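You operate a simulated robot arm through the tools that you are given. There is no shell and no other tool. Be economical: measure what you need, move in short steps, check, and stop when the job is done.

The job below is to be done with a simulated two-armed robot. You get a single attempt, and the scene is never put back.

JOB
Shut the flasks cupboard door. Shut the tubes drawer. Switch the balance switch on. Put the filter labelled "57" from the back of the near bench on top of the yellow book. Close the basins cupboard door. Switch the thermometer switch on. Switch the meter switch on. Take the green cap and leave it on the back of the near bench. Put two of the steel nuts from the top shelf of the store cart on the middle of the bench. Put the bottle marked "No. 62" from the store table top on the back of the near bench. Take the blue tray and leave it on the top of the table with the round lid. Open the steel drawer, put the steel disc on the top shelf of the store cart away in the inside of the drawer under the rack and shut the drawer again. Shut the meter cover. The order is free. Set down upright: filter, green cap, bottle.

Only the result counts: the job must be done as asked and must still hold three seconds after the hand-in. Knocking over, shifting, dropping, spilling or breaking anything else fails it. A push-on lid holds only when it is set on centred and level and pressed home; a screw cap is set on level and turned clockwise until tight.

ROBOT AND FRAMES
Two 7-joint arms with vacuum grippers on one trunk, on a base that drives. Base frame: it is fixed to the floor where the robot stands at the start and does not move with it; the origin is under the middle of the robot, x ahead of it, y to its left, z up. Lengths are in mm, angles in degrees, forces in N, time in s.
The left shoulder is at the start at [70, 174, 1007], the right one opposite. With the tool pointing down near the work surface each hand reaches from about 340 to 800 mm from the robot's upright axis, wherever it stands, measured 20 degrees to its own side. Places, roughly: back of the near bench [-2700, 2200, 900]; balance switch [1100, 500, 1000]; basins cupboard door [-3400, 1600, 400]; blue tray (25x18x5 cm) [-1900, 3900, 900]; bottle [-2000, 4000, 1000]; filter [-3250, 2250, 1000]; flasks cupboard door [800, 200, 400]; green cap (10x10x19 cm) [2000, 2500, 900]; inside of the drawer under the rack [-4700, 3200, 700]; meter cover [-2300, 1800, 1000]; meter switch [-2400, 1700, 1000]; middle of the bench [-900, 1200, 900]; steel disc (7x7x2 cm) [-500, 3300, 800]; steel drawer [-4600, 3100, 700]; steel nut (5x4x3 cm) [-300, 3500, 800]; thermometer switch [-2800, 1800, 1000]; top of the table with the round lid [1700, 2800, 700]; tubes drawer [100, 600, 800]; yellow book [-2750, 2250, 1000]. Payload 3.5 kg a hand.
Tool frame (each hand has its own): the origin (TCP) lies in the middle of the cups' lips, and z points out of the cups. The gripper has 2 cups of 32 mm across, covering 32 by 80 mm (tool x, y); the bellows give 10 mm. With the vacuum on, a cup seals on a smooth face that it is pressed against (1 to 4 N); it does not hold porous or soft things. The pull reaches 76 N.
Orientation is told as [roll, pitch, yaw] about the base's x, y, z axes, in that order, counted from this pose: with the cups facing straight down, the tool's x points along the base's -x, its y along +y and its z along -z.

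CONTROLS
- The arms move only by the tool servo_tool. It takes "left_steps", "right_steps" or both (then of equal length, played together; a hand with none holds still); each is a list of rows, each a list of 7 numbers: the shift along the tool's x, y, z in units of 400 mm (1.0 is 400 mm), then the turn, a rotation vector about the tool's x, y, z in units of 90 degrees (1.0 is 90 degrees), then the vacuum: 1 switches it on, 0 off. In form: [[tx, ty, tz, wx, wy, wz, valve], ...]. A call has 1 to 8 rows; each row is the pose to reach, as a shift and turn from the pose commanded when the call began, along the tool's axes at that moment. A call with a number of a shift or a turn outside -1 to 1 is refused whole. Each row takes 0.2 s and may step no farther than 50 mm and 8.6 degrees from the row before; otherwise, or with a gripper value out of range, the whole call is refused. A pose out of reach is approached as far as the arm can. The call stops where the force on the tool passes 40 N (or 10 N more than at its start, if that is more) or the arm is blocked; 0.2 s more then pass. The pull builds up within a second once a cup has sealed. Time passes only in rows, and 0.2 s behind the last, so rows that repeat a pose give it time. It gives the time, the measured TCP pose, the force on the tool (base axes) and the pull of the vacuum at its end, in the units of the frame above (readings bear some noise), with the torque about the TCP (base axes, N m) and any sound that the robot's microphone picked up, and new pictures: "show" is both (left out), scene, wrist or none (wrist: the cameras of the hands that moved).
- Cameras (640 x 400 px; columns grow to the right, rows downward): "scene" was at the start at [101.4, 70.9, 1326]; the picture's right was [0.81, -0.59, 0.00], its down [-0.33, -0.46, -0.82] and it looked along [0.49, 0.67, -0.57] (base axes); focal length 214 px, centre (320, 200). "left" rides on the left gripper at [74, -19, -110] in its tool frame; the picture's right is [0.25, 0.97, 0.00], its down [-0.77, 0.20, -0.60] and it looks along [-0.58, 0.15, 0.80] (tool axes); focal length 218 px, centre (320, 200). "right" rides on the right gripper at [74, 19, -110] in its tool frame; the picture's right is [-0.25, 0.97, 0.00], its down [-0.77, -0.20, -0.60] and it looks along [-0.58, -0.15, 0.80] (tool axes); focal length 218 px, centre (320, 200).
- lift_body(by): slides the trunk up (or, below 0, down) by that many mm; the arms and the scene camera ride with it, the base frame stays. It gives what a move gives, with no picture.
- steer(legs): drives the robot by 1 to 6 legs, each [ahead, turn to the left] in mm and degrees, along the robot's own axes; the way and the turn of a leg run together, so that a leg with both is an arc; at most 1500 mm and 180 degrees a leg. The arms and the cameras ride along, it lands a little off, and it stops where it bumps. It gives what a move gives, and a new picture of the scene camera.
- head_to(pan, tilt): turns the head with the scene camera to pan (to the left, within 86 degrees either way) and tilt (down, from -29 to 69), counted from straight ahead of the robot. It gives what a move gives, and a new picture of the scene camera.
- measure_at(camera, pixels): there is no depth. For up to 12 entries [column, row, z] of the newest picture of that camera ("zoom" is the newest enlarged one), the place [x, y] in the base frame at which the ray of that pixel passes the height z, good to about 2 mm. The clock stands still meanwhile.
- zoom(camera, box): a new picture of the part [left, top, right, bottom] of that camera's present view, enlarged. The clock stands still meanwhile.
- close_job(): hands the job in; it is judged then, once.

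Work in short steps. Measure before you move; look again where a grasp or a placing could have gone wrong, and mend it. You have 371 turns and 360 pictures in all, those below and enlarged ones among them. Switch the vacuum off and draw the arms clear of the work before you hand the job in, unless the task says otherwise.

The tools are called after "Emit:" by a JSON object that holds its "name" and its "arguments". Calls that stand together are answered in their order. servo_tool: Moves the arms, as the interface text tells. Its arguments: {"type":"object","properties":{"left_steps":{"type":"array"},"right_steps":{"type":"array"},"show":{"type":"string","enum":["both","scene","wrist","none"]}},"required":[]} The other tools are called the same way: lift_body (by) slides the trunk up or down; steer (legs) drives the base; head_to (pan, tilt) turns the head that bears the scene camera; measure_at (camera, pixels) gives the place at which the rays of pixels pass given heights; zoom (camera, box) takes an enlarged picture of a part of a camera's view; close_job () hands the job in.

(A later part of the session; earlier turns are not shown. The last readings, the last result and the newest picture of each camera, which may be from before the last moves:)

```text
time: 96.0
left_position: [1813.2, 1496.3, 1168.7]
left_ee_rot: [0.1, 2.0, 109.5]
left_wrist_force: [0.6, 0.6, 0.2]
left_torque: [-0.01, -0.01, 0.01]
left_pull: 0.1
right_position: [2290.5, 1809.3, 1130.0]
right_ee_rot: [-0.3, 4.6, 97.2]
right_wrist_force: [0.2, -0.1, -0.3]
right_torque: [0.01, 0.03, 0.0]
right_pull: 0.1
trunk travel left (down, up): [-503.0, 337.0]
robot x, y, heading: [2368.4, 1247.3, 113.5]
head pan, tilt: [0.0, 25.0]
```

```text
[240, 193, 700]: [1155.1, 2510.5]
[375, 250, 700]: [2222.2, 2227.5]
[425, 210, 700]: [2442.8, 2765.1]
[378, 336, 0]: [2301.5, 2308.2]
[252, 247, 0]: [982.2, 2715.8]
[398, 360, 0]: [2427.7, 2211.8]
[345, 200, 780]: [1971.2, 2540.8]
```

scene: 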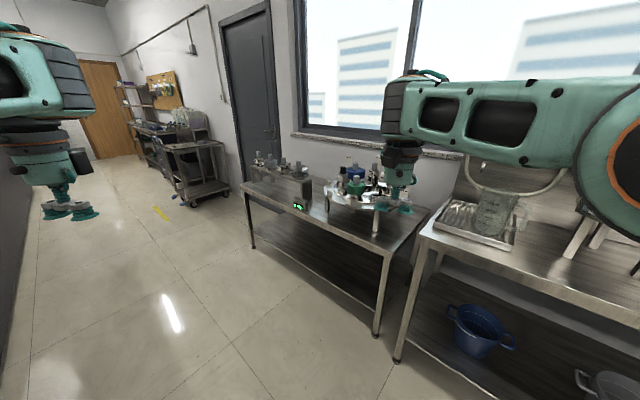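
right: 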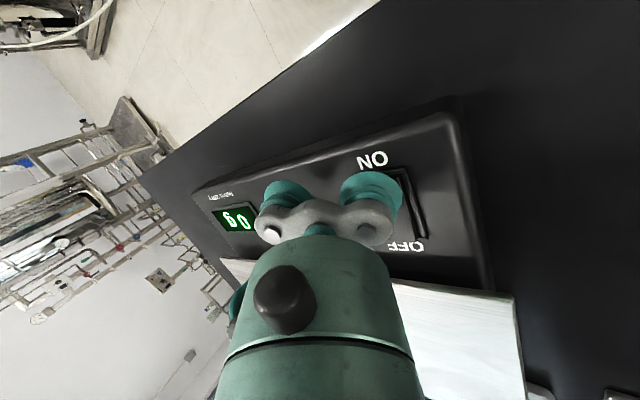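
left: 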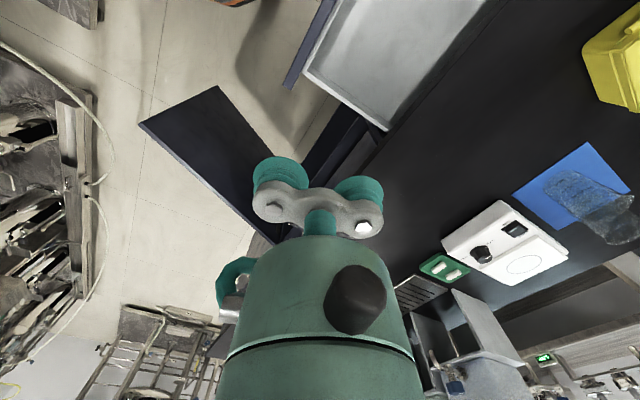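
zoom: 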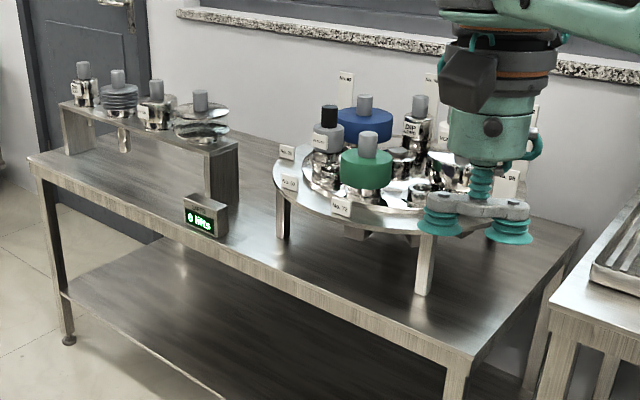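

The "green cap" is the green-disked part with grey knob at about (1980,2530). I drive to a stand facing the table, so that it lies ahead-right.

Emit:
{"name": "steer", "arguments": {"legs": [[0, 22], [1040, 0], [0, -63]]}}

Emit:
{"name": "head_to", "arguments": {"pan": -15, "tilt": 40}}

```text
time: 105.3
left_position: [1378.5, 2537.2, 1169.1]
left_ee_rot: [0.2, 2.0, 68.1]
left_wrist_force: [-0.7, 0.1, 0.8]
left_torque: [0.0, -0.02, -0.03]
left_pull: 0.1
right_position: [1942.4, 2456.9, 1131.4]
right_ee_rot: [-0.3, 4.7, 56.0]
right_wrist_force: [-0.9, -0.5, 0.6]
right_torque: [0.0, 0.01, 0.01]
right_pull: 0.1
trunk travel left (down, up): [-503.0, 337.0]
robot x, y, heading: [1627.9, 1982.0, 72.1]
head pan, tilt: [0.0, 25.0]
```

scene: 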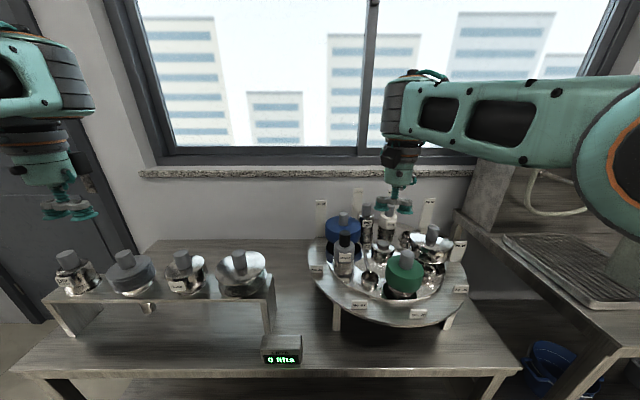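

```text
time: 106.0
left_position: [1378.2, 2536.3, 1169.9]
left_ee_rot: [0.3, 1.9, 68.1]
left_wrist_force: [0.0, 0.6, -0.1]
left_torque: [0.02, 0.05, 0.01]
left_pull: 0.0
right_position: [1942.9, 2456.1, 1130.2]
right_ee_rot: [-0.3, 4.5, 56.0]
right_wrist_force: [-0.6, -0.3, -1.0]
right_torque: [0.02, 0.03, 0.0]
right_pull: 0.1
trunk travel left (down, up): [-503.0, 337.0]
robot x, y, heading: [1629.1, 1984.6, 72.3]
head pan, tilt: [-15.0, 40.0]
```

scene: 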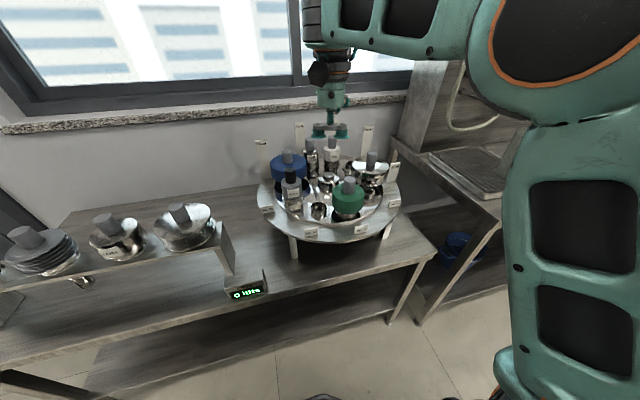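

I measure the green cap's knob top in the scene and take a wrist view.

Emit:
{"name": "servo_tool", "arguments": {"right_steps": [[0, 0, 0, 0, 0, 0, 0]], "show": "wrist"}}

Emit:
{"name": "zoom", "arguments": {"camera": "scene", "box": [240, 110, 420, 222]}}

Emit:
{"name": "measure_at", "arguments": {"camera": "scene", "pixels": [[349, 180, 950], [349, 180, 980], [349, 180, 1010], [349, 213, 800], [300, 235, 800], [245, 295, 700], [250, 230, 700]]}}

```text
time: 106.4
left_position: [1379.8, 2537.1, 1169.5]
left_ee_rot: [0.2, 1.9, 68.0]
left_wrist_force: [0.3, 0.3, -0.2]
left_torque: [-0.01, -0.01, -0.01]
left_pull: 0.1
right_position: [1943.4, 2456.3, 1129.9]
right_ee_rot: [-0.3, 4.5, 56.0]
right_wrist_force: [0.1, -1.2, 0.7]
right_torque: [0.02, 0.02, 0.0]
right_pull: 0.0
trunk travel left (down, up): [-503.0, 337.0]
robot x, y, heading: [1628.0, 1984.4, 72.2]
head pan, tilt: [-15.0, 40.0]
```

right: 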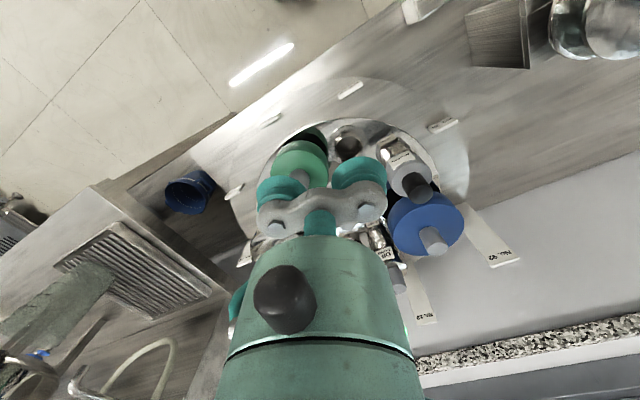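

```text
3.56 times, centred on (330, 166) of scene
```

zoom: 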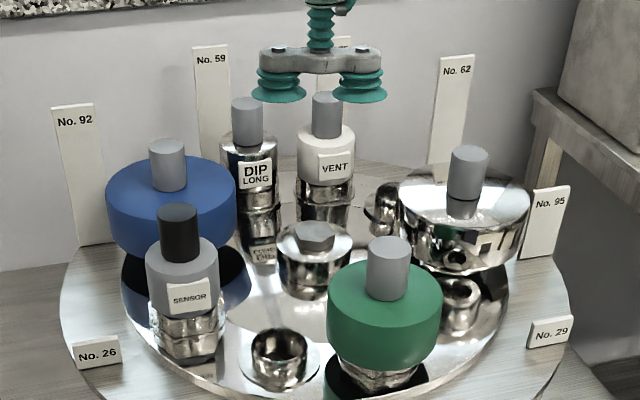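

```text
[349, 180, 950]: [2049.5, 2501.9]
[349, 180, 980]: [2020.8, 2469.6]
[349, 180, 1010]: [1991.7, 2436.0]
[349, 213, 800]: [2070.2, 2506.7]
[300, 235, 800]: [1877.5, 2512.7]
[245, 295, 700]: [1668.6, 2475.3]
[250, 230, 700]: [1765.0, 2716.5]
```

I shift the hand 70 mm back so the knob isn't hidden by the cups in the wrist view.

Emit:
{"name": "servo_tool", "arguments": {"right_steps": [[-0.1, 0, 0, 0, -0.04, 0, 0], [-0.18, 0, 0, 0, -0.05, 0, 0]], "show": "wrist"}}

Emit:
{"name": "zoom", "arguments": {"camera": "right", "box": [200, 60, 420, 198]}}

```text
time: 107.0
left_position: [1378.3, 2538.7, 1168.8]
left_ee_rot: [0.2, 2.0, 68.2]
left_wrist_force: [-0.5, 0.2, -0.6]
left_torque: [-0.02, 0.03, 0.0]
left_pull: 0.0
right_position: [1983.6, 2517.2, 1124.3]
right_ee_rot: [-0.3, 0.1, 56.0]
right_wrist_force: [-0.5, 0.9, -0.2]
right_torque: [-0.01, -0.01, -0.01]
right_pull: 0.1
trunk travel left (down, up): [-503.0, 337.0]
robot x, y, heading: [1626.1, 1978.0, 72.0]
head pan, tilt: [-15.0, 40.0]
```

right: 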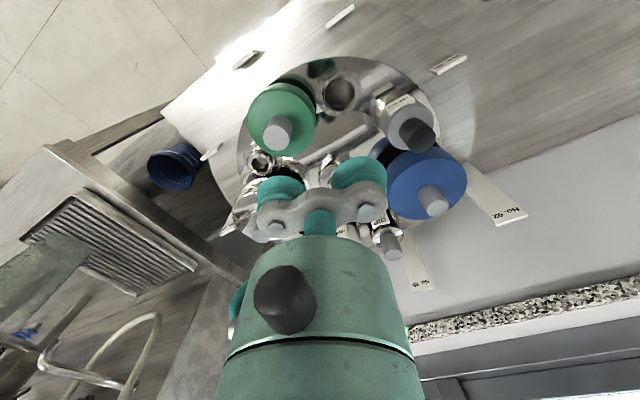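

```text
2.90 times, centred on (310, 129) of right
```

zoom: 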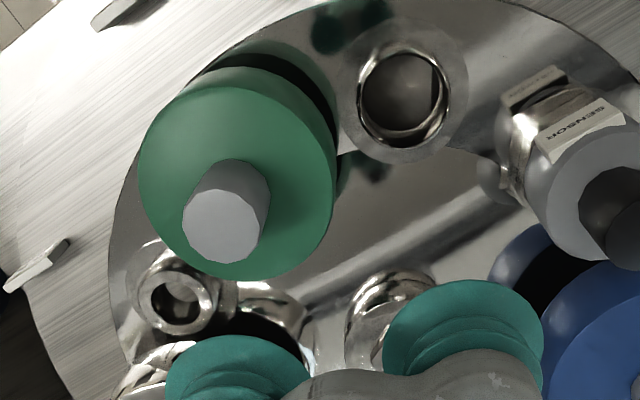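

Knob top centre: wrist (277,136.5), scene (349.7,178). I triangulate.

Emit:
{"name": "measure_at", "arguments": {"camera": "right", "pixels": [[277, 136.5, 930], [277, 136.5, 960], [277, 136.5, 990], [277, 136.5, 1020], [264.5, 136, 960], [289, 136, 960]]}}

Emit:
{"name": "measure_at", "arguments": {"camera": "scene", "pixels": [[349.7, 178, 930], [349.7, 178, 960], [349.7, 178, 990], [349.7, 178, 1020]]}}

```text
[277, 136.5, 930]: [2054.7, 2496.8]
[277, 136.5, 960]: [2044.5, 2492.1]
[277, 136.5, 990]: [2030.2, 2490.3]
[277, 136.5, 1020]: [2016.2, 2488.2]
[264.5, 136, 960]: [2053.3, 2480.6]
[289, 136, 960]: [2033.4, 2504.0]
```

```text
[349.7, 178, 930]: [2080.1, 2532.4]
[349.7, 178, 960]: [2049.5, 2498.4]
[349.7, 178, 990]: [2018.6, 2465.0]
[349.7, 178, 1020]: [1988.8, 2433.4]
```

Knob top is at about (2042,2492,965), ~31 mm across. I place the +y cup over it and go down to 20 mm above.

Emit:
{"name": "servo_tool", "arguments": {"right_steps": [[-0.015, -0.11, 0, 0, 0, 0, 0], [-0.03, -0.2165, 0, 0, 0, 0, 0], [-0.03, -0.2165, 0.1, 0, 0, 0, 0], [-0.03, -0.2165, 0.2, 0, 0, 0, 0], [-0.03, -0.2165, 0.3475, 0, 0, 0, 0], [-0.03, -0.2165, 0.3475, 0, 0, 0, 0]], "show": "wrist"}}

```text
refused: row 5 steps farther than a row can; nothing moved
```

Emit:
{"name": "servo_tool", "arguments": {"right_steps": [[-0.015, -0.11, 0, 0, 0, 0, 0], [-0.03, -0.2165, 0, 0, 0, 0, 0], [-0.03, -0.2165, 0.12, 0, 0, 0, 0], [-0.03, -0.2165, 0.235, 0, 0, 0, 0], [-0.03, -0.2165, 0.3475, 0, 0, 0, 0], [-0.03, -0.2165, 0.3475, 0, 0, 0, 0]], "show": "wrist"}}

Emit:
{"name": "zoom", "arguments": {"camera": "scene", "box": [270, 110, 450, 222]}}

Emit:
{"name": "zoom", "arguments": {"camera": "right", "box": [240, 100, 460, 238]}}

```text
time: 108.4
left_position: [1378.6, 2536.5, 1168.0]
left_ee_rot: [0.3, 2.0, 68.2]
left_wrist_force: [0.5, -0.1, 0.3]
left_torque: [-0.02, -0.01, 0.02]
left_pull: 0.0
right_position: [2061.8, 2475.7, 989.7]
right_ee_rot: [-0.3, -0.1, 56.0]
right_wrist_force: [-0.4, -1.3, -0.5]
right_torque: [0.04, 0.02, 0.01]
right_pull: 0.1
trunk travel left (down, up): [-503.0, 337.0]
robot x, y, heading: [1632.5, 1982.6, 72.2]
head pan, tilt: [-15.0, 40.0]
```

right: 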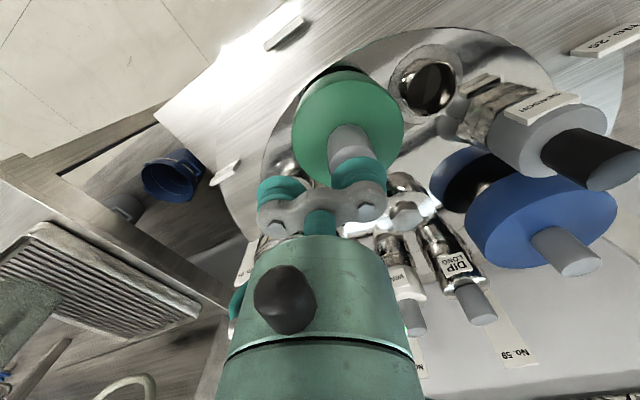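

```text
3.56 times, centred on (360, 166) of scene
```

zoom: 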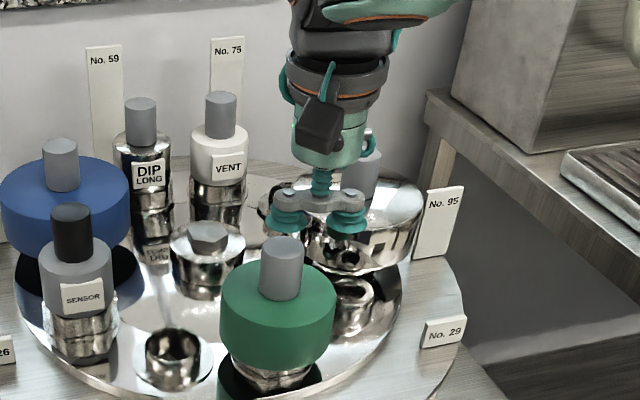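

```text
2.90 times, centred on (350, 169) of right
```

zoom: 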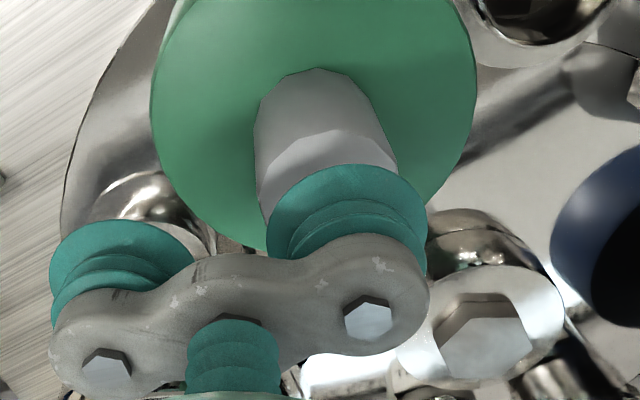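

Geometry matches: the knob-top centre projects right under the +y cup about 25 mm below. I switch on the vacuum and lower until contact.

Emit:
{"name": "servo_tool", "arguments": {"right_steps": [[0, 0, 0.04, 0, 0, 0, 1], [0, 0, 0.055, 0, 0, 0, 1], [0, 0, 0.065, 0, 0, 0, 1], [0, 0, 0.072, 0, 0, 0, 1], [0, 0, 0.072, 0, 0, 0, 1], [0, 0, 0.072, 0, 0, 0, 1]], "show": "wrist"}}

```text
time: 109.8
left_position: [1378.9, 2537.4, 1169.1]
left_ee_rot: [0.3, 2.0, 68.2]
left_wrist_force: [-0.3, -1.0, -0.3]
left_torque: [-0.01, 0.03, 0.0]
left_pull: 0.0
right_position: [2061.7, 2477.1, 957.8]
right_ee_rot: [-0.3, 0.0, 56.1]
right_wrist_force: [0.6, -1.0, 1.5]
right_torque: [0.03, 0.06, -0.02]
right_pull: 0.0
trunk travel left (down, up): [-503.0, 337.0]
robot x, y, heading: [1626.0, 1979.4, 72.2]
head pan, tilt: [-15.0, 40.0]
```

right: 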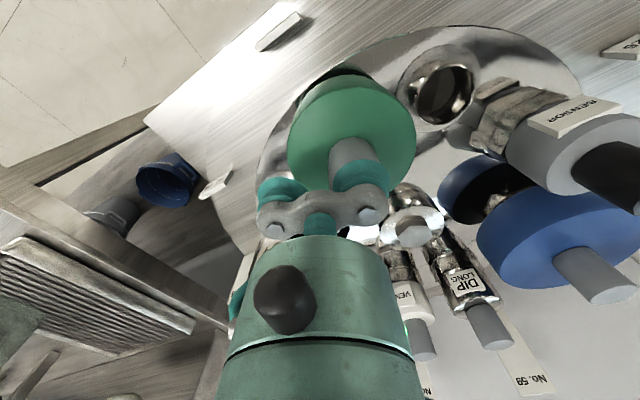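

Contact is just starting (1.5 N). I go 5 mm lower.

Emit:
{"name": "servo_tool", "arguments": {"right_steps": [[0, 0, 0.008, 0, 0, 0, 1], [0, 0, 0.015, 0, 0, 0, 1], [0, 0, 0.015, 0, 0, 0, 1], [0, 0, 0.015, 0, 0, 0, 1], [0, 0, 0.015, 0, 0, 0, 1]], "show": "wrist"}}

Emit:
{"name": "zoom", "arguments": {"camera": "scene", "box": [270, 110, 450, 222]}}

```text
time: 111.0
left_position: [1378.0, 2536.8, 1170.3]
left_ee_rot: [0.2, 1.8, 68.1]
left_wrist_force: [-0.3, -0.5, 0.5]
left_torque: [0.02, 0.02, -0.03]
left_pull: 0.1
right_position: [2060.9, 2475.8, 952.3]
right_ee_rot: [-0.2, 0.0, 56.0]
right_wrist_force: [1.8, -0.5, 4.7]
right_torque: [0.03, 0.06, 0.0]
right_pull: 0.0
trunk travel left (down, up): [-503.0, 337.0]
robot x, y, heading: [1630.3, 1984.3, 72.2]
head pan, tilt: [-15.0, 40.0]
```

right: 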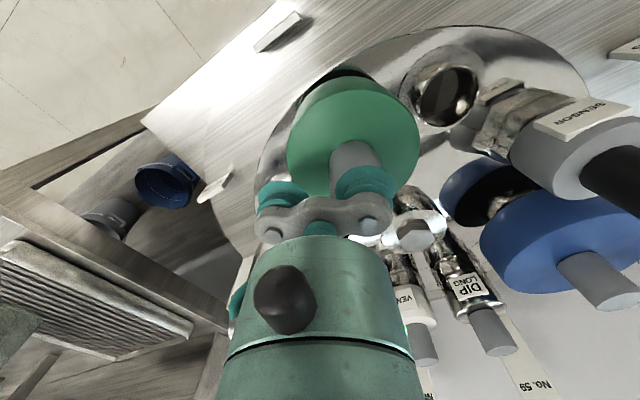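

```text
3.56 times, centred on (360, 166) of scene
```

zoom: 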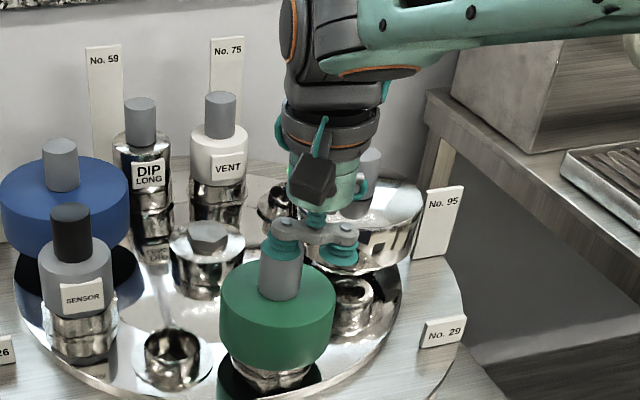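

No seal yet. I zoom in on both views to see the cup's centring on the knob.

Emit:
{"name": "zoom", "arguments": {"camera": "scene", "box": [320, 160, 380, 198]}}

Emit:
{"name": "zoom", "arguments": {"camera": "right", "box": [300, 120, 430, 202]}}

```text
10.53 times, centred on (350, 179) of scene
```

zoom: 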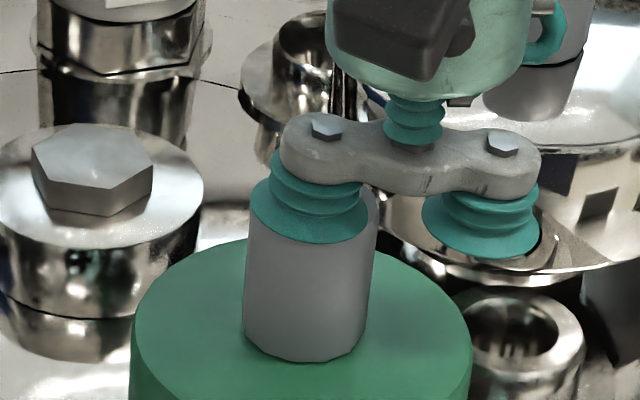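

```text
4.88 times, centred on (365, 161) of right
```

zoom: 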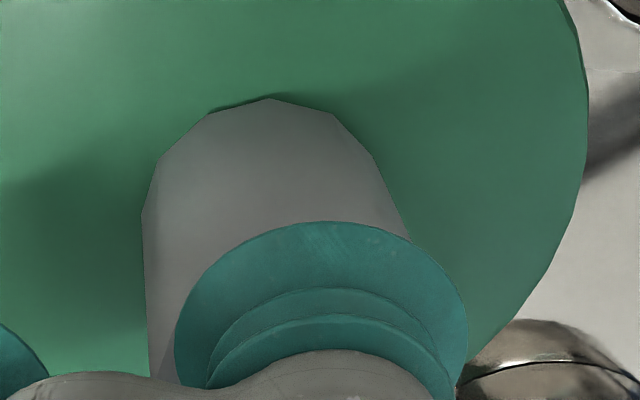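

The cup sits about 4 mm off (knob shows beyond it to the right/back in scene, to the left in wrist view). I lift 10 mm, shift −y 4 mm, −x 3 mm and press again.

Emit:
{"name": "servo_tool", "arguments": {"right_steps": [[0, 0, -0.03, 0, 0, 0, 1], [-0.008, -0.01, -0.03, 0, 0, 0, 1], [-0.008, -0.01, -0.01, 0, 0, 0, 1], [-0.008, -0.01, 0.0, 0, 0, 0, 1], [-0.008, -0.01, 0.005, 0, 0, 0, 1], [-0.008, -0.01, 0.005, 0, 0, 0, 1], [-0.008, -0.01, 0.005, 0, 0, 0, 1]], "show": "wrist"}}

Emit:
{"name": "zoom", "arguments": {"camera": "scene", "box": [320, 160, 380, 198]}}

```text
time: 112.6
left_position: [1377.2, 2534.2, 1171.2]
left_ee_rot: [0.3, 1.8, 68.1]
left_wrist_force: [0.4, 0.1, 1.1]
left_torque: [0.04, -0.01, -0.01]
left_pull: 0.0
right_position: [2065.5, 2475.0, 950.8]
right_ee_rot: [-0.2, -0.2, 55.9]
right_wrist_force: [8.8, 4.6, 30.5]
right_torque: [0.83, 1.01, -0.09]
right_pull: 38.1
trunk travel left (down, up): [-503.0, 337.0]
robot x, y, heading: [1626.3, 1987.5, 72.3]
head pan, tilt: [-15.0, 40.0]
```

right: 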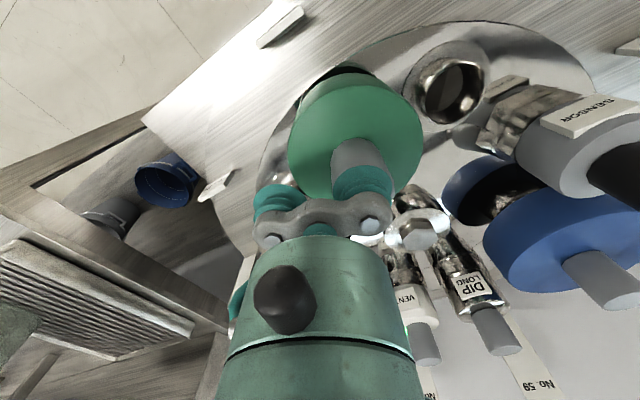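

```text
10.53 times, centred on (350, 179) of scene
```

zoom: 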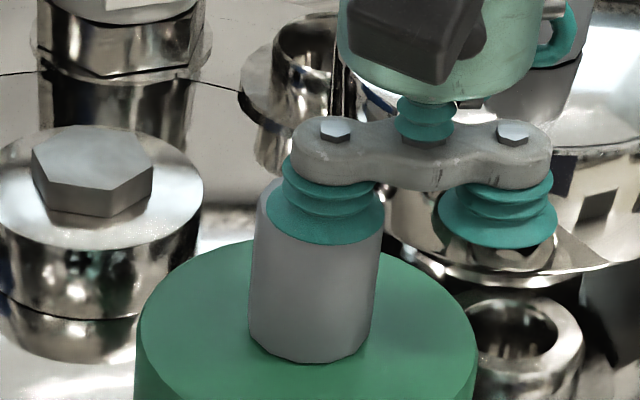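

Sealed (38 N). I lift straight up slowly.

Emit:
{"name": "servo_tool", "arguments": {"right_steps": [[0, 0, -0.02, 0, 0, 0, 1], [0, 0, -0.05, 0, 0, 0, 1], [0, 0, -0.1, 0, 0, 0, 1], [0, 0, -0.17, 0, 0, 0, 1], [0, 0, -0.25, 0, 0, 0, 1], [0, 0, -0.33, 0, 0, 0, 1], [0, 0, -0.42, 0, 0, 0, 1], [0, 0, -0.5, 0, 0, 0, 1]], "show": "both"}}

```text
time: 114.4
left_position: [1377.3, 2536.9, 1169.6]
left_ee_rot: [0.2, 2.0, 68.1]
left_wrist_force: [0.1, -0.2, 0.1]
left_torque: [0.0, 0.03, 0.01]
left_pull: 0.1
right_position: [2065.1, 2477.5, 1149.0]
right_ee_rot: [-0.3, 0.1, 56.0]
right_wrist_force: [1.0, 0.1, -1.9]
right_torque: [0.5, 0.68, 0.09]
right_pull: 38.1
trunk travel left (down, up): [-503.0, 337.0]
robot x, y, heading: [1628.7, 1982.1, 72.2]
head pan, tilt: [-15.0, 40.0]
```

scene: 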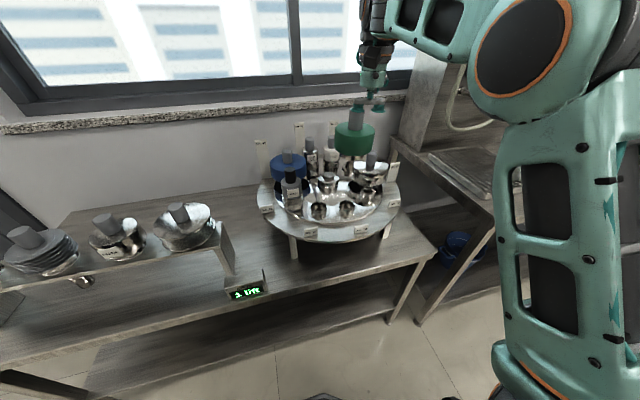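
right: 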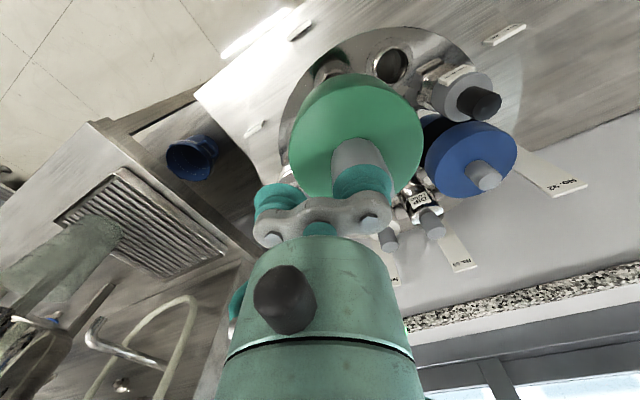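

The cap is off. The counter display at (248,290) may have changed; I zoom on it and on the cap.

Emit:
{"name": "zoom", "arguments": {"camera": "scene", "box": [220, 265, 284, 305]}}

Emit:
{"name": "zoom", "arguments": {"camera": "scene", "box": [300, 90, 420, 165]}}

```text
10.00 times, centred on (252, 285) of scene
```

zoom: 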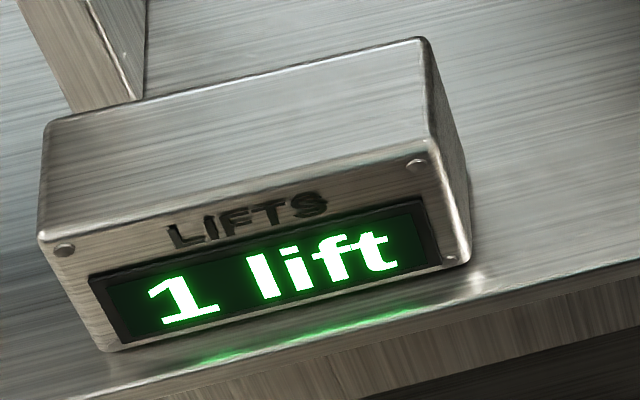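

```text
5.33 times, centred on (360, 128) of scene
```

zoom: 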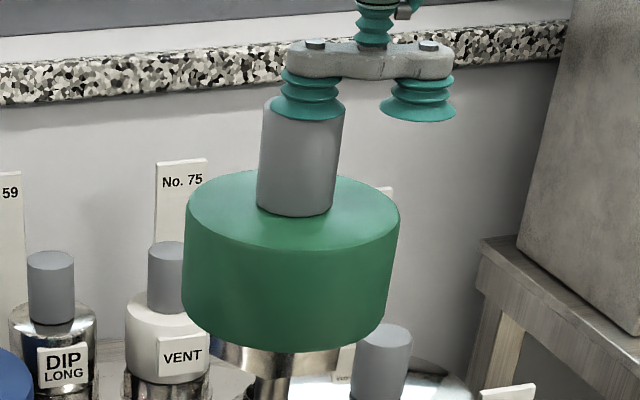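

It's a lift counter ("1 lift") – expected. I raise the trunk, then back away from the table and turn along the rear aisle.

Emit:
{"name": "lift_body", "arguments": {"by": 120}}

Emit:
{"name": "steer", "arguments": {"legs": [[-420, 0], [0, 90]]}}

Emit:
{"name": "head_to", "arguments": {"pan": 0, "tilt": 20}}

```text
time: 115.9
left_position: [1379.2, 2536.3, 1288.7]
left_ee_rot: [0.2, 2.0, 68.1]
left_wrist_force: [-0.2, -0.3, -0.5]
left_torque: [-0.02, -0.02, 0.03]
left_pull: 0.1
right_position: [2065.4, 2477.6, 1267.4]
right_ee_rot: [-0.3, 0.1, 55.9]
right_wrist_force: [0.4, 1.0, -3.3]
right_torque: [0.5, 0.66, 0.08]
right_pull: 37.6
trunk travel left (down, up): [-623.0, 217.0]
robot x, y, heading: [1629.1, 1983.2, 72.0]
head pan, tilt: [-15.0, 40.0]
```

```text
time: 122.4
left_position: [945.4, 1329.3, 1289.9]
left_ee_rot: [0.2, 2.1, 158.2]
left_wrist_force: [-0.4, -0.6, 0.7]
left_torque: [0.01, 0.02, -0.01]
left_pull: 0.1
right_position: [1004.1, 2017.3, 1267.9]
right_ee_rot: [-0.3, 0.1, 146.0]
right_wrist_force: [-0.1, 0.4, 0.0]
right_torque: [-0.04, 0.0, -0.01]
right_pull: 0.2
trunk travel left (down, up): [-623.0, 217.0]
robot x, y, heading: [1499.0, 1584.5, 162.5]
head pan, tilt: [-15.0, 40.0]
```

scene: 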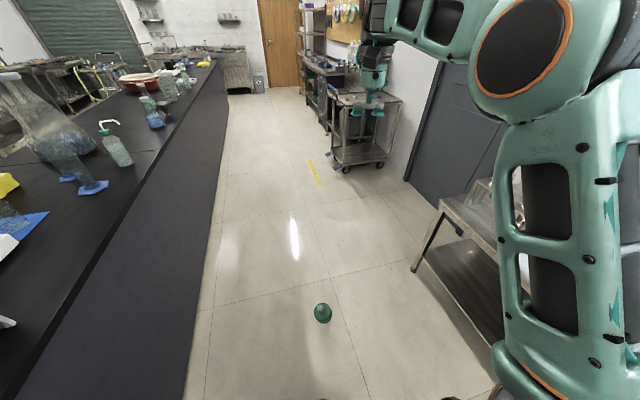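

```text
time: 123.2
left_position: [945.3, 1329.5, 1288.8]
left_ee_rot: [0.1, 2.0, 158.2]
left_wrist_force: [-0.7, 0.2, -0.3]
left_torque: [-0.01, 0.0, 0.01]
left_pull: 0.0
right_position: [1004.3, 2015.7, 1268.6]
right_ee_rot: [-0.2, 0.0, 146.1]
right_wrist_force: [1.1, 0.3, -0.1]
right_torque: [0.02, -0.01, 0.0]
right_pull: 0.1
trunk travel left (down, up): [-623.0, 217.0]
robot x, y, heading: [1498.5, 1579.6, 162.3]
head pan, tilt: [0.0, 20.0]
```

scene: 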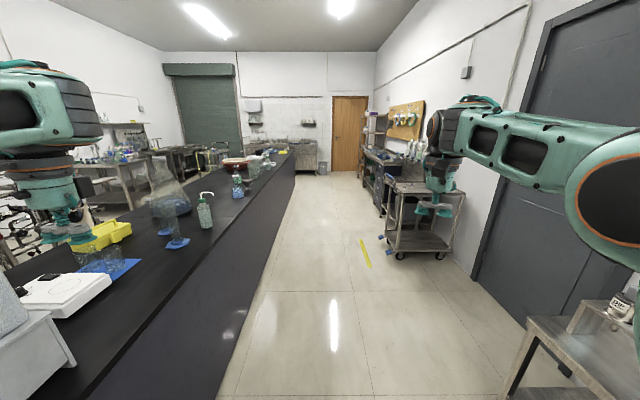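

The cap dropped during the turn (pull is 0); it lies on the floor near (322,312) of the previous view. I look at it.

Emit:
{"name": "head_to", "arguments": {"pan": -10, "tilt": 50}}

Emit:
{"name": "zoom", "arguments": {"camera": "scene", "box": [250, 170, 390, 258]}}

```text
time: 124.1
left_position: [945.3, 1329.5, 1289.2]
left_ee_rot: [0.2, 2.0, 158.2]
left_wrist_force: [-0.4, -0.1, -0.1]
left_torque: [0.0, 0.0, 0.02]
left_pull: 0.1
right_position: [1004.9, 2016.3, 1268.4]
right_ee_rot: [-0.3, 0.0, 146.1]
right_wrist_force: [0.1, -0.4, 0.0]
right_torque: [0.02, -0.02, -0.01]
right_pull: 0.0
trunk travel left (down, up): [-623.0, 217.0]
robot x, y, heading: [1496.9, 1578.4, 162.1]
head pan, tilt: [-10.0, 50.0]
```

scene: 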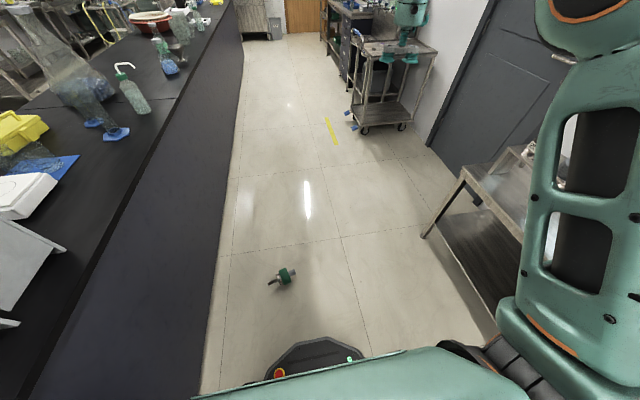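

```text
4.55 times, centred on (320, 214) of scene
```

zoom: 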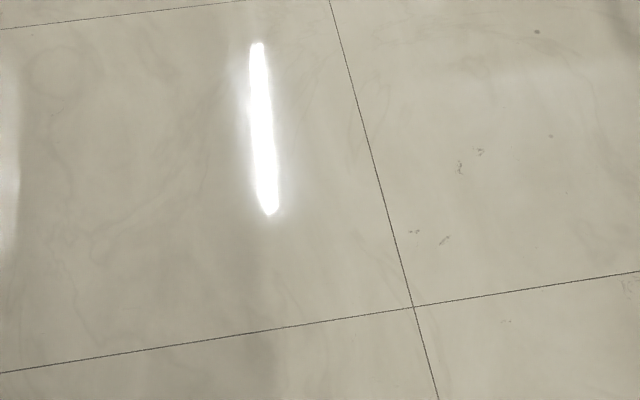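

It's lying on its side at (282,278). I zoom in and measure.

Emit:
{"name": "zoom", "arguments": {"camera": "scene", "box": [240, 250, 320, 300]}}

Emit:
{"name": "measure_at", "arguments": {"camera": "scene", "pixels": [[290, 275, 50], [270, 284, 20], [283, 278, 50], [300, 345, 200], [315, 342, 0]]}}

```text
8.00 times, centred on (280, 275) of scene
```

zoom: 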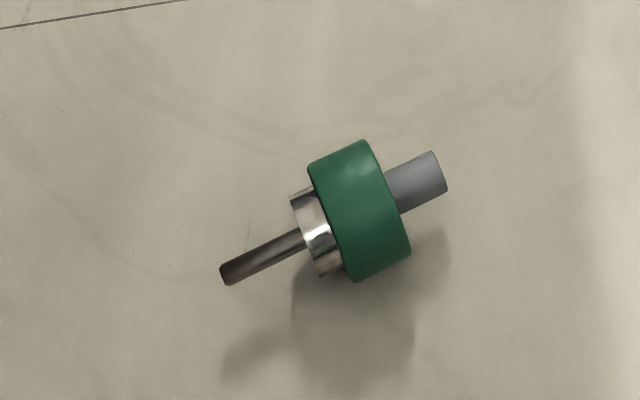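

```text
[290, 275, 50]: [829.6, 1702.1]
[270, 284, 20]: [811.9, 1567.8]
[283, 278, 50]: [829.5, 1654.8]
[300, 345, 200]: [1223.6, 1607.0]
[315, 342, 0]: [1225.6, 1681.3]
```

The cap has a thin stem below, so it lies tilted on disc rim and stem tip, knob end raised. I measure stem tip and knob end.

Emit:
{"name": "measure_at", "arguments": {"camera": "scene", "pixels": [[268.5, 284.4, 9], [268.5, 284.4, 40], [294.8, 271.9, 75], [294.8, 271.9, 50], [291, 274, 65], [285, 284, 5], [287, 270, 95]]}}

```text
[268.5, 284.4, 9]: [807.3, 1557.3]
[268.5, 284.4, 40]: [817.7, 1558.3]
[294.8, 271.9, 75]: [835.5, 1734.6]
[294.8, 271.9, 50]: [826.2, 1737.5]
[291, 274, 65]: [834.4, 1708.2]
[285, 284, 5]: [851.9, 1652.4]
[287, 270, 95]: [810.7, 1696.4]
```

Stem tip (807,1557,9), knob end (835,1735,75): the knob face points toward +y, 20° up. I bring the left hand inward and the right hand above the approach spot, turning it 25°.

Emit:
{"name": "servo_tool", "arguments": {"right_steps": [[-0.01, 0.09, 0, 0, 0, -0.07, 0], [-0.02, 0.18, 0, 0, 0, -0.14, 0], [-0.03, 0.27, 0, 0, 0, -0.21, 0], [-0.04, 0.36, 0, 0, 0, -0.28, 0], [-0.05, 0.45, 0, 0, 0, -0.28, 0], [-0.07, 0.56, 0, 0, 0, -0.28, 0]], "left_steps": [[0.04, -0.04, 0, 0, 0, 0, 0], [0.08, -0.08, 0, 0, 0, 0, 0], [0.12, -0.12, 0, 0, 0, 0, 0], [0.12, -0.16, 0, 0, 0, 0, 0], [0.12, -0.2, 0, 0, 0, 0, 0], [0.12, -0.2, 0, 0, 0, 0, 0]], "show": "scene"}}

```text
time: 125.1
left_position: [994.9, 1367.1, 1306.2]
left_ee_rot: [0.3, 2.1, 158.3]
left_wrist_force: [0.1, -0.3, -0.1]
left_torque: [-0.03, -0.03, 0.0]
left_pull: 0.1
left hand out of reach, approached as far as the arm can: row 3, 4
right_position: [910.6, 1912.5, 1267.2]
right_ee_rot: [-0.1, -1.2, 169.2]
right_wrist_force: [-22.8, -8.9, -46.8]
right_torque: [2.25, 1.02, -1.23]
right_pull: 0.1
trunk travel left (down, up): [-623.0, 217.0]
robot x, y, heading: [1499.8, 1578.8, 162.0]
head pan, tilt: [-10.0, 50.0]
stopped in row 4 (right hand): the force on the tool passed its limit at 194 N (the readings are from after the stop); the commanded pose is now the measured one
```

scene: 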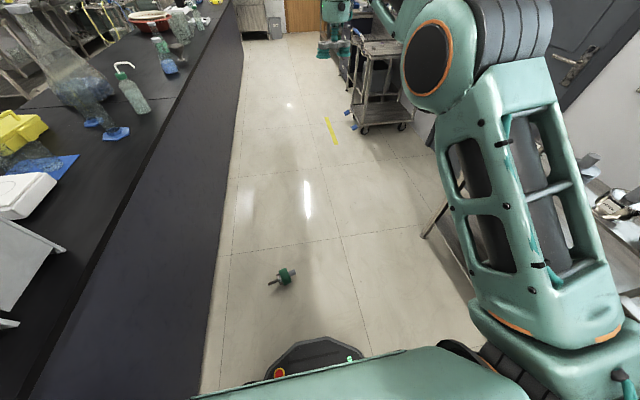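

The right hand met something. I look at the arms.

Emit:
{"name": "head_to", "arguments": {"pan": 5, "tilt": 10}}

```text
time: 126.2
left_position: [997.1, 1367.6, 1306.0]
left_ee_rot: [0.2, 2.3, 158.1]
left_wrist_force: [0.6, -0.2, -0.3]
left_torque: [0.03, -0.06, -0.04]
left_pull: 0.1
right_position: [911.8, 1913.2, 1267.0]
right_ee_rot: [0.0, -1.1, 169.3]
right_wrist_force: [-28.0, -23.0, -69.6]
right_torque: [4.75, 2.02, -2.7]
right_pull: 0.0
trunk travel left (down, up): [-623.0, 217.0]
robot x, y, heading: [1497.5, 1581.2, 161.9]
head pan, tilt: [5.0, 10.0]
```

scene: 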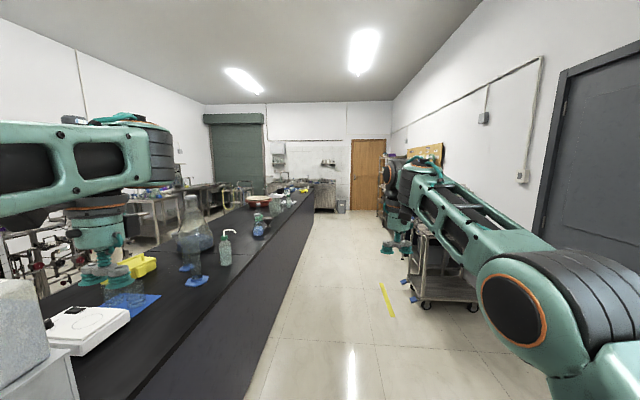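

Contact persists on the right hand, likely with its own arm. I back it off the way it came.

Emit:
{"name": "servo_tool", "arguments": {"right_steps": [[0.02, -0.09, 0, 0, 0, 0.07, 0], [0.04, -0.18, 0, 0, 0, 0.14, 0], [0.05, -0.25, 0, 0, 0, 0.2, 0]], "show": "scene"}}

```text
time: 127.0
left_position: [996.6, 1368.5, 1305.5]
left_ee_rot: [0.1, 2.2, 158.2]
left_wrist_force: [0.1, 0.9, 0.4]
left_torque: [0.01, 0.01, -0.04]
left_pull: 0.0
right_position: [950.7, 2008.8, 1267.4]
right_ee_rot: [0.2, -1.0, 151.3]
right_wrist_force: [0.0, -0.8, 0.3]
right_torque: [-0.03, 0.0, 0.02]
right_pull: 0.1
trunk travel left (down, up): [-623.0, 217.0]
robot x, y, heading: [1494.5, 1580.0, 162.1]
head pan, tilt: [5.0, 10.0]
```

scene: 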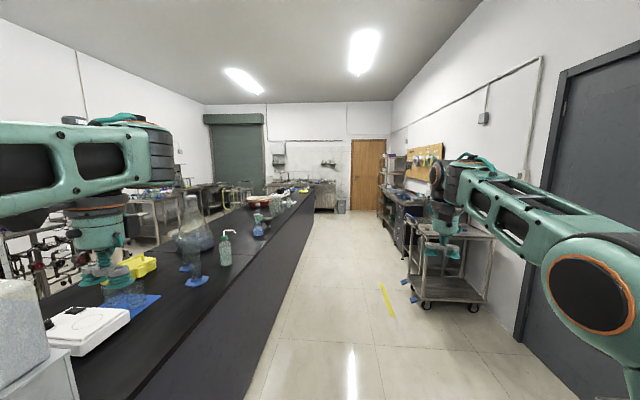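

Free again. I lower the trunk so that the arm works at floor height.

Emit:
{"name": "lift_body", "arguments": {"by": -300}}

Emit:
{"name": "head_to", "arguments": {"pan": 45, "tilt": 35}}

```text
time: 130.0
left_position: [995.1, 1365.3, 1006.8]
left_ee_rot: [0.2, 2.1, 158.2]
left_wrist_force: [-0.4, -0.2, 0.4]
left_torque: [-0.01, 0.03, 0.01]
left_pull: 0.0
right_position: [951.1, 2007.5, 966.8]
right_ee_rot: [0.2, -1.0, 151.3]
right_wrist_force: [0.4, 0.0, -0.2]
right_torque: [0.04, 0.01, -0.02]
right_pull: 0.0
trunk travel left (down, up): [-323.0, 517.0]
robot x, y, heading: [1498.5, 1579.8, 162.2]
head pan, tilt: [5.0, 10.0]
```

```text
time: 131.1
left_position: [996.3, 1367.6, 1006.8]
left_ee_rot: [0.2, 2.2, 158.2]
left_wrist_force: [-0.5, 0.4, -0.2]
left_torque: [-0.02, 0.0, -0.03]
left_pull: 0.0
right_position: [951.2, 2008.5, 966.5]
right_ee_rot: [0.2, -1.0, 151.2]
right_wrist_force: [0.2, 0.3, 0.1]
right_torque: [0.0, -0.01, 0.01]
right_pull: 0.1
trunk travel left (down, up): [-323.0, 517.0]
robot x, y, heading: [1497.4, 1577.3, 162.0]
head pan, tilt: [45.0, 35.0]
```

scene: 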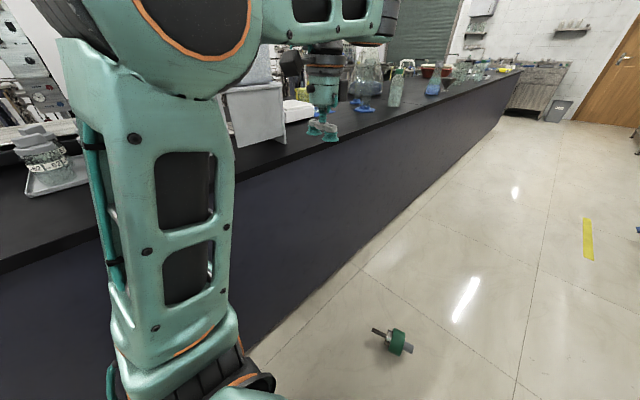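

The left elbow stands clear of the bench's back face. I lower the trunk a further 280 mm.

Emit:
{"name": "lift_body", "arguments": {"by": -280}}

Emit:
{"name": "servo_tool", "arguments": {"right_steps": [[0.0, 0.06, 0, 0, 0, -0.07, 0], [0.0, 0.12, 0, 0, 0, -0.14, 0], [0.0, 0.18, 0, 0, 0, -0.2, 0], [0.0, 0.24, 0, 0, 0, -0.2, 0]], "show": "wrist"}}

```text
time: 133.9
left_position: [996.2, 1367.6, 727.7]
left_ee_rot: [0.2, 2.1, 158.1]
left_wrist_force: [-0.1, -0.2, 0.0]
left_torque: [0.0, -0.01, 0.02]
left_pull: 0.0
right_position: [951.7, 2007.3, 686.6]
right_ee_rot: [0.3, -1.0, 151.2]
right_wrist_force: [0.1, -0.3, -0.6]
right_torque: [-0.04, -0.02, 0.05]
right_pull: 0.0
trunk travel left (down, up): [-43.0, 797.0]
robot x, y, heading: [1498.6, 1580.8, 162.1]
head pan, tilt: [45.0, 35.0]
```

```text
time: 134.8
left_position: [995.7, 1366.8, 726.3]
left_ee_rot: [0.2, 2.1, 158.2]
left_wrist_force: [0.3, -0.1, 0.8]
left_torque: [0.0, 0.0, 0.03]
left_pull: 0.0
right_position: [915.2, 1946.3, 686.5]
right_ee_rot: [0.0, -1.7, 168.4]
right_wrist_force: [-12.7, -3.6, -27.0]
right_torque: [1.14, 0.62, -0.61]
right_pull: 0.1
trunk travel left (down, up): [-43.0, 797.0]
robot x, y, heading: [1494.8, 1578.8, 162.1]
head pan, tilt: [45.0, 35.0]
stopped in row 4 (right hand): the force on the tool passed its limit at 92 N (the readings are from after the stop); the commanded pose is now the measured one
```

right: 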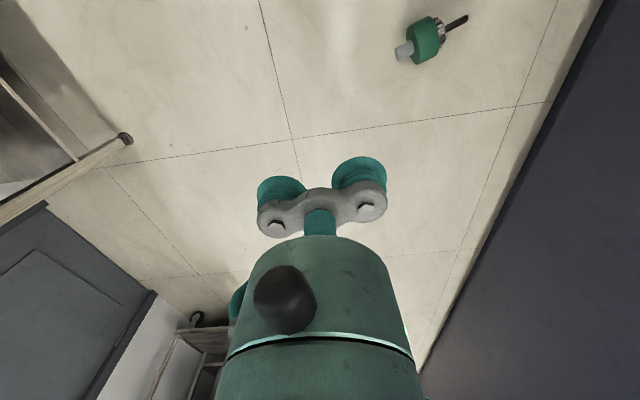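

Same self-contact at that yaw. I return the right hand to its free yaw and bring the left hand further inward, then I'll turn the robot 20° left instead.

Emit:
{"name": "servo_tool", "arguments": {"right_steps": [[0.0, -0.06, 0, 0, 0, 0.07, 0], [0.0, -0.12, 0, 0, 0, 0.14, 0], [0.0, -0.12, 0, 0, 0, 0.2, 0], [0.0, -0.12, 0, 0, 0, 0.2, 0]], "left_steps": [[-0.06, -0.06, 0, 0, 0, 0, 0], [-0.12, -0.12, 0, 0, 0, 0, 0], [-0.14, -0.22, 0, 0, 0, 0, 0], [-0.14, -0.32, 0, 0, 0, 0, 0]], "show": "none"}}

```text
time: 135.8
left_position: [991.1, 1507.4, 724.0]
left_ee_rot: [0.2, 2.2, 158.1]
left_wrist_force: [-0.9, -0.7, -0.8]
left_torque: [0.01, 0.01, -0.02]
left_pull: 0.1
right_position: [924.2, 1992.8, 687.1]
right_ee_rot: [0.5, -1.5, 150.4]
right_wrist_force: [-0.5, 0.7, -0.1]
right_torque: [-0.01, -0.02, 0.0]
right_pull: 0.1
trunk travel left (down, up): [-43.0, 797.0]
robot x, y, heading: [1499.2, 1577.0, 162.2]
head pan, tilt: [45.0, 35.0]
```

Emit:
{"name": "steer", "arguments": {"legs": [[0, 20]]}}

Emit:
{"name": "head_to", "arguments": {"pan": -5, "tilt": 50}}

```text
time: 137.2
left_position: [1045.9, 1337.8, 723.7]
left_ee_rot: [0.2, 2.2, 178.1]
left_wrist_force: [0.2, -0.1, 0.2]
left_torque: [-0.01, 0.01, 0.0]
left_pull: 0.0
right_position: [818.7, 1774.1, 686.4]
right_ee_rot: [0.5, -1.6, 170.3]
right_wrist_force: [0.6, -0.6, -0.2]
right_torque: [0.0, -0.01, 0.0]
right_pull: 0.0
trunk travel left (down, up): [-43.0, 797.0]
robot x, y, heading: [1495.5, 1578.8, -178.3]
head pan, tilt: [45.0, 35.0]
```

scene: 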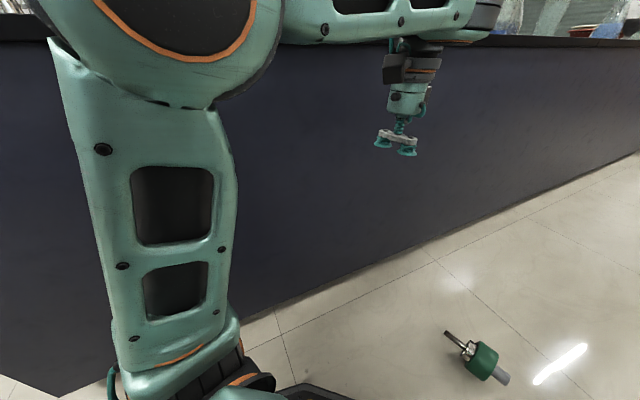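

```text
time: 138.4
left_position: [1045.3, 1338.8, 723.7]
left_ee_rot: [0.1, 2.1, 178.1]
left_wrist_force: [-0.3, 0.0, -0.1]
left_torque: [0.01, -0.01, 0.03]
left_pull: 0.1
right_position: [819.1, 1774.1, 686.2]
right_ee_rot: [0.4, -1.6, 170.4]
right_wrist_force: [-0.2, 0.8, 0.8]
right_torque: [-0.01, -0.01, -0.01]
right_pull: 0.0
trunk travel left (down, up): [-43.0, 797.0]
robot x, y, heading: [1497.3, 1580.0, -177.8]
head pan, tilt: [-5.0, 50.0]
```

scene: 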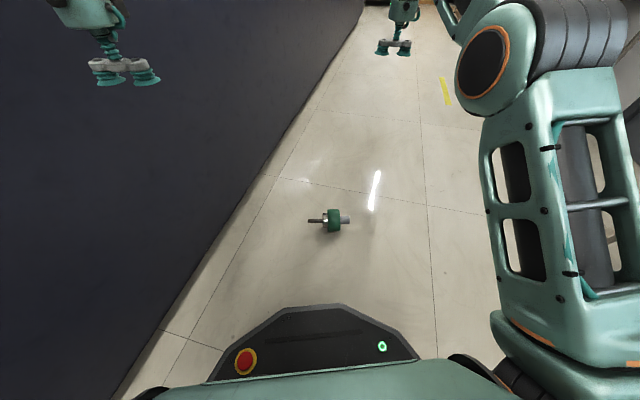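

The cap is at (330,220). I re-measure it, and meanwhile tilt the right hand toward the left and shift it to the approach line.

Emit:
{"name": "zoom", "arguments": {"camera": "scene", "box": [290, 195, 370, 245]}}

Emit:
{"name": "servo_tool", "arguments": {"right_steps": [[0.01, -0.05, 0, -0.095, 0, 0, 0], [0.02, -0.1, 0, -0.19, 0, 0, 0], [0.03, -0.15, 0, -0.285, 0, 0, 0], [0.05, -0.2, 0, -0.38, 0, 0, 0], [0.05, -0.22, 0, -0.475, 0, 0, 0], [0.05, -0.24, 0, -0.57, 0, 0, 0], [0.05, -0.26, 0, -0.665, 0, 0, 0], [0.05, -0.28, 0, -0.76, 0, 0, 0]], "show": "scene"}}

```text
8.00 times, centred on (330, 220) of scene
```

zoom: 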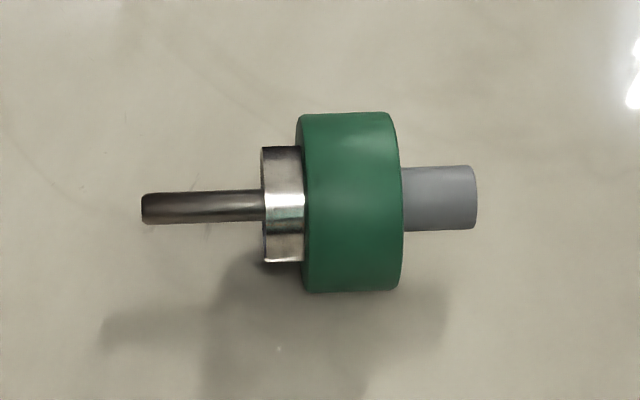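

```text
time: 140.2
left_position: [1045.6, 1338.9, 724.5]
left_ee_rot: [0.2, 2.2, 178.0]
left_wrist_force: [0.2, 0.1, 0.3]
left_torque: [-0.02, -0.02, -0.02]
left_pull: 0.0
right_position: [857.3, 1882.3, 685.2]
right_ee_rot: [69.0, -1.5, 170.4]
right_wrist_force: [0.2, -0.2, 0.4]
right_torque: [0.0, 0.0, 0.02]
right_pull: 0.1
trunk travel left (down, up): [-43.0, 797.0]
robot x, y, heading: [1497.0, 1582.9, -178.1]
head pan, tilt: [-5.0, 50.0]
```

scene: 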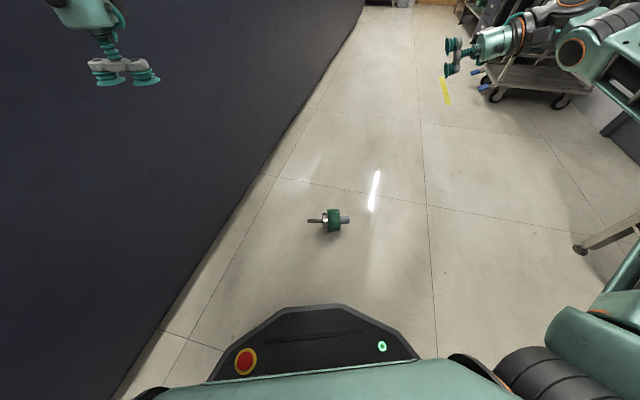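

The hand is now pointing left. I measure stem tip (307.8,221) and knob end (348.8,219.6).

Emit:
{"name": "measure_at", "arguments": {"camera": "scene", "pixels": [[307.8, 221, 9], [348.9, 219.6, 65], [348.9, 219.6, 75], [348.9, 219.6, 85], [324, 209, 100], [341, 231.5, 30]]}}

```text
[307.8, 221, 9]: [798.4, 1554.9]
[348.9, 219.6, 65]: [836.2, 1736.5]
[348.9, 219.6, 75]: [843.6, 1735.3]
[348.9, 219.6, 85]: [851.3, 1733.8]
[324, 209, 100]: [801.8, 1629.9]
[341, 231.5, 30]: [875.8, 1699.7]
```

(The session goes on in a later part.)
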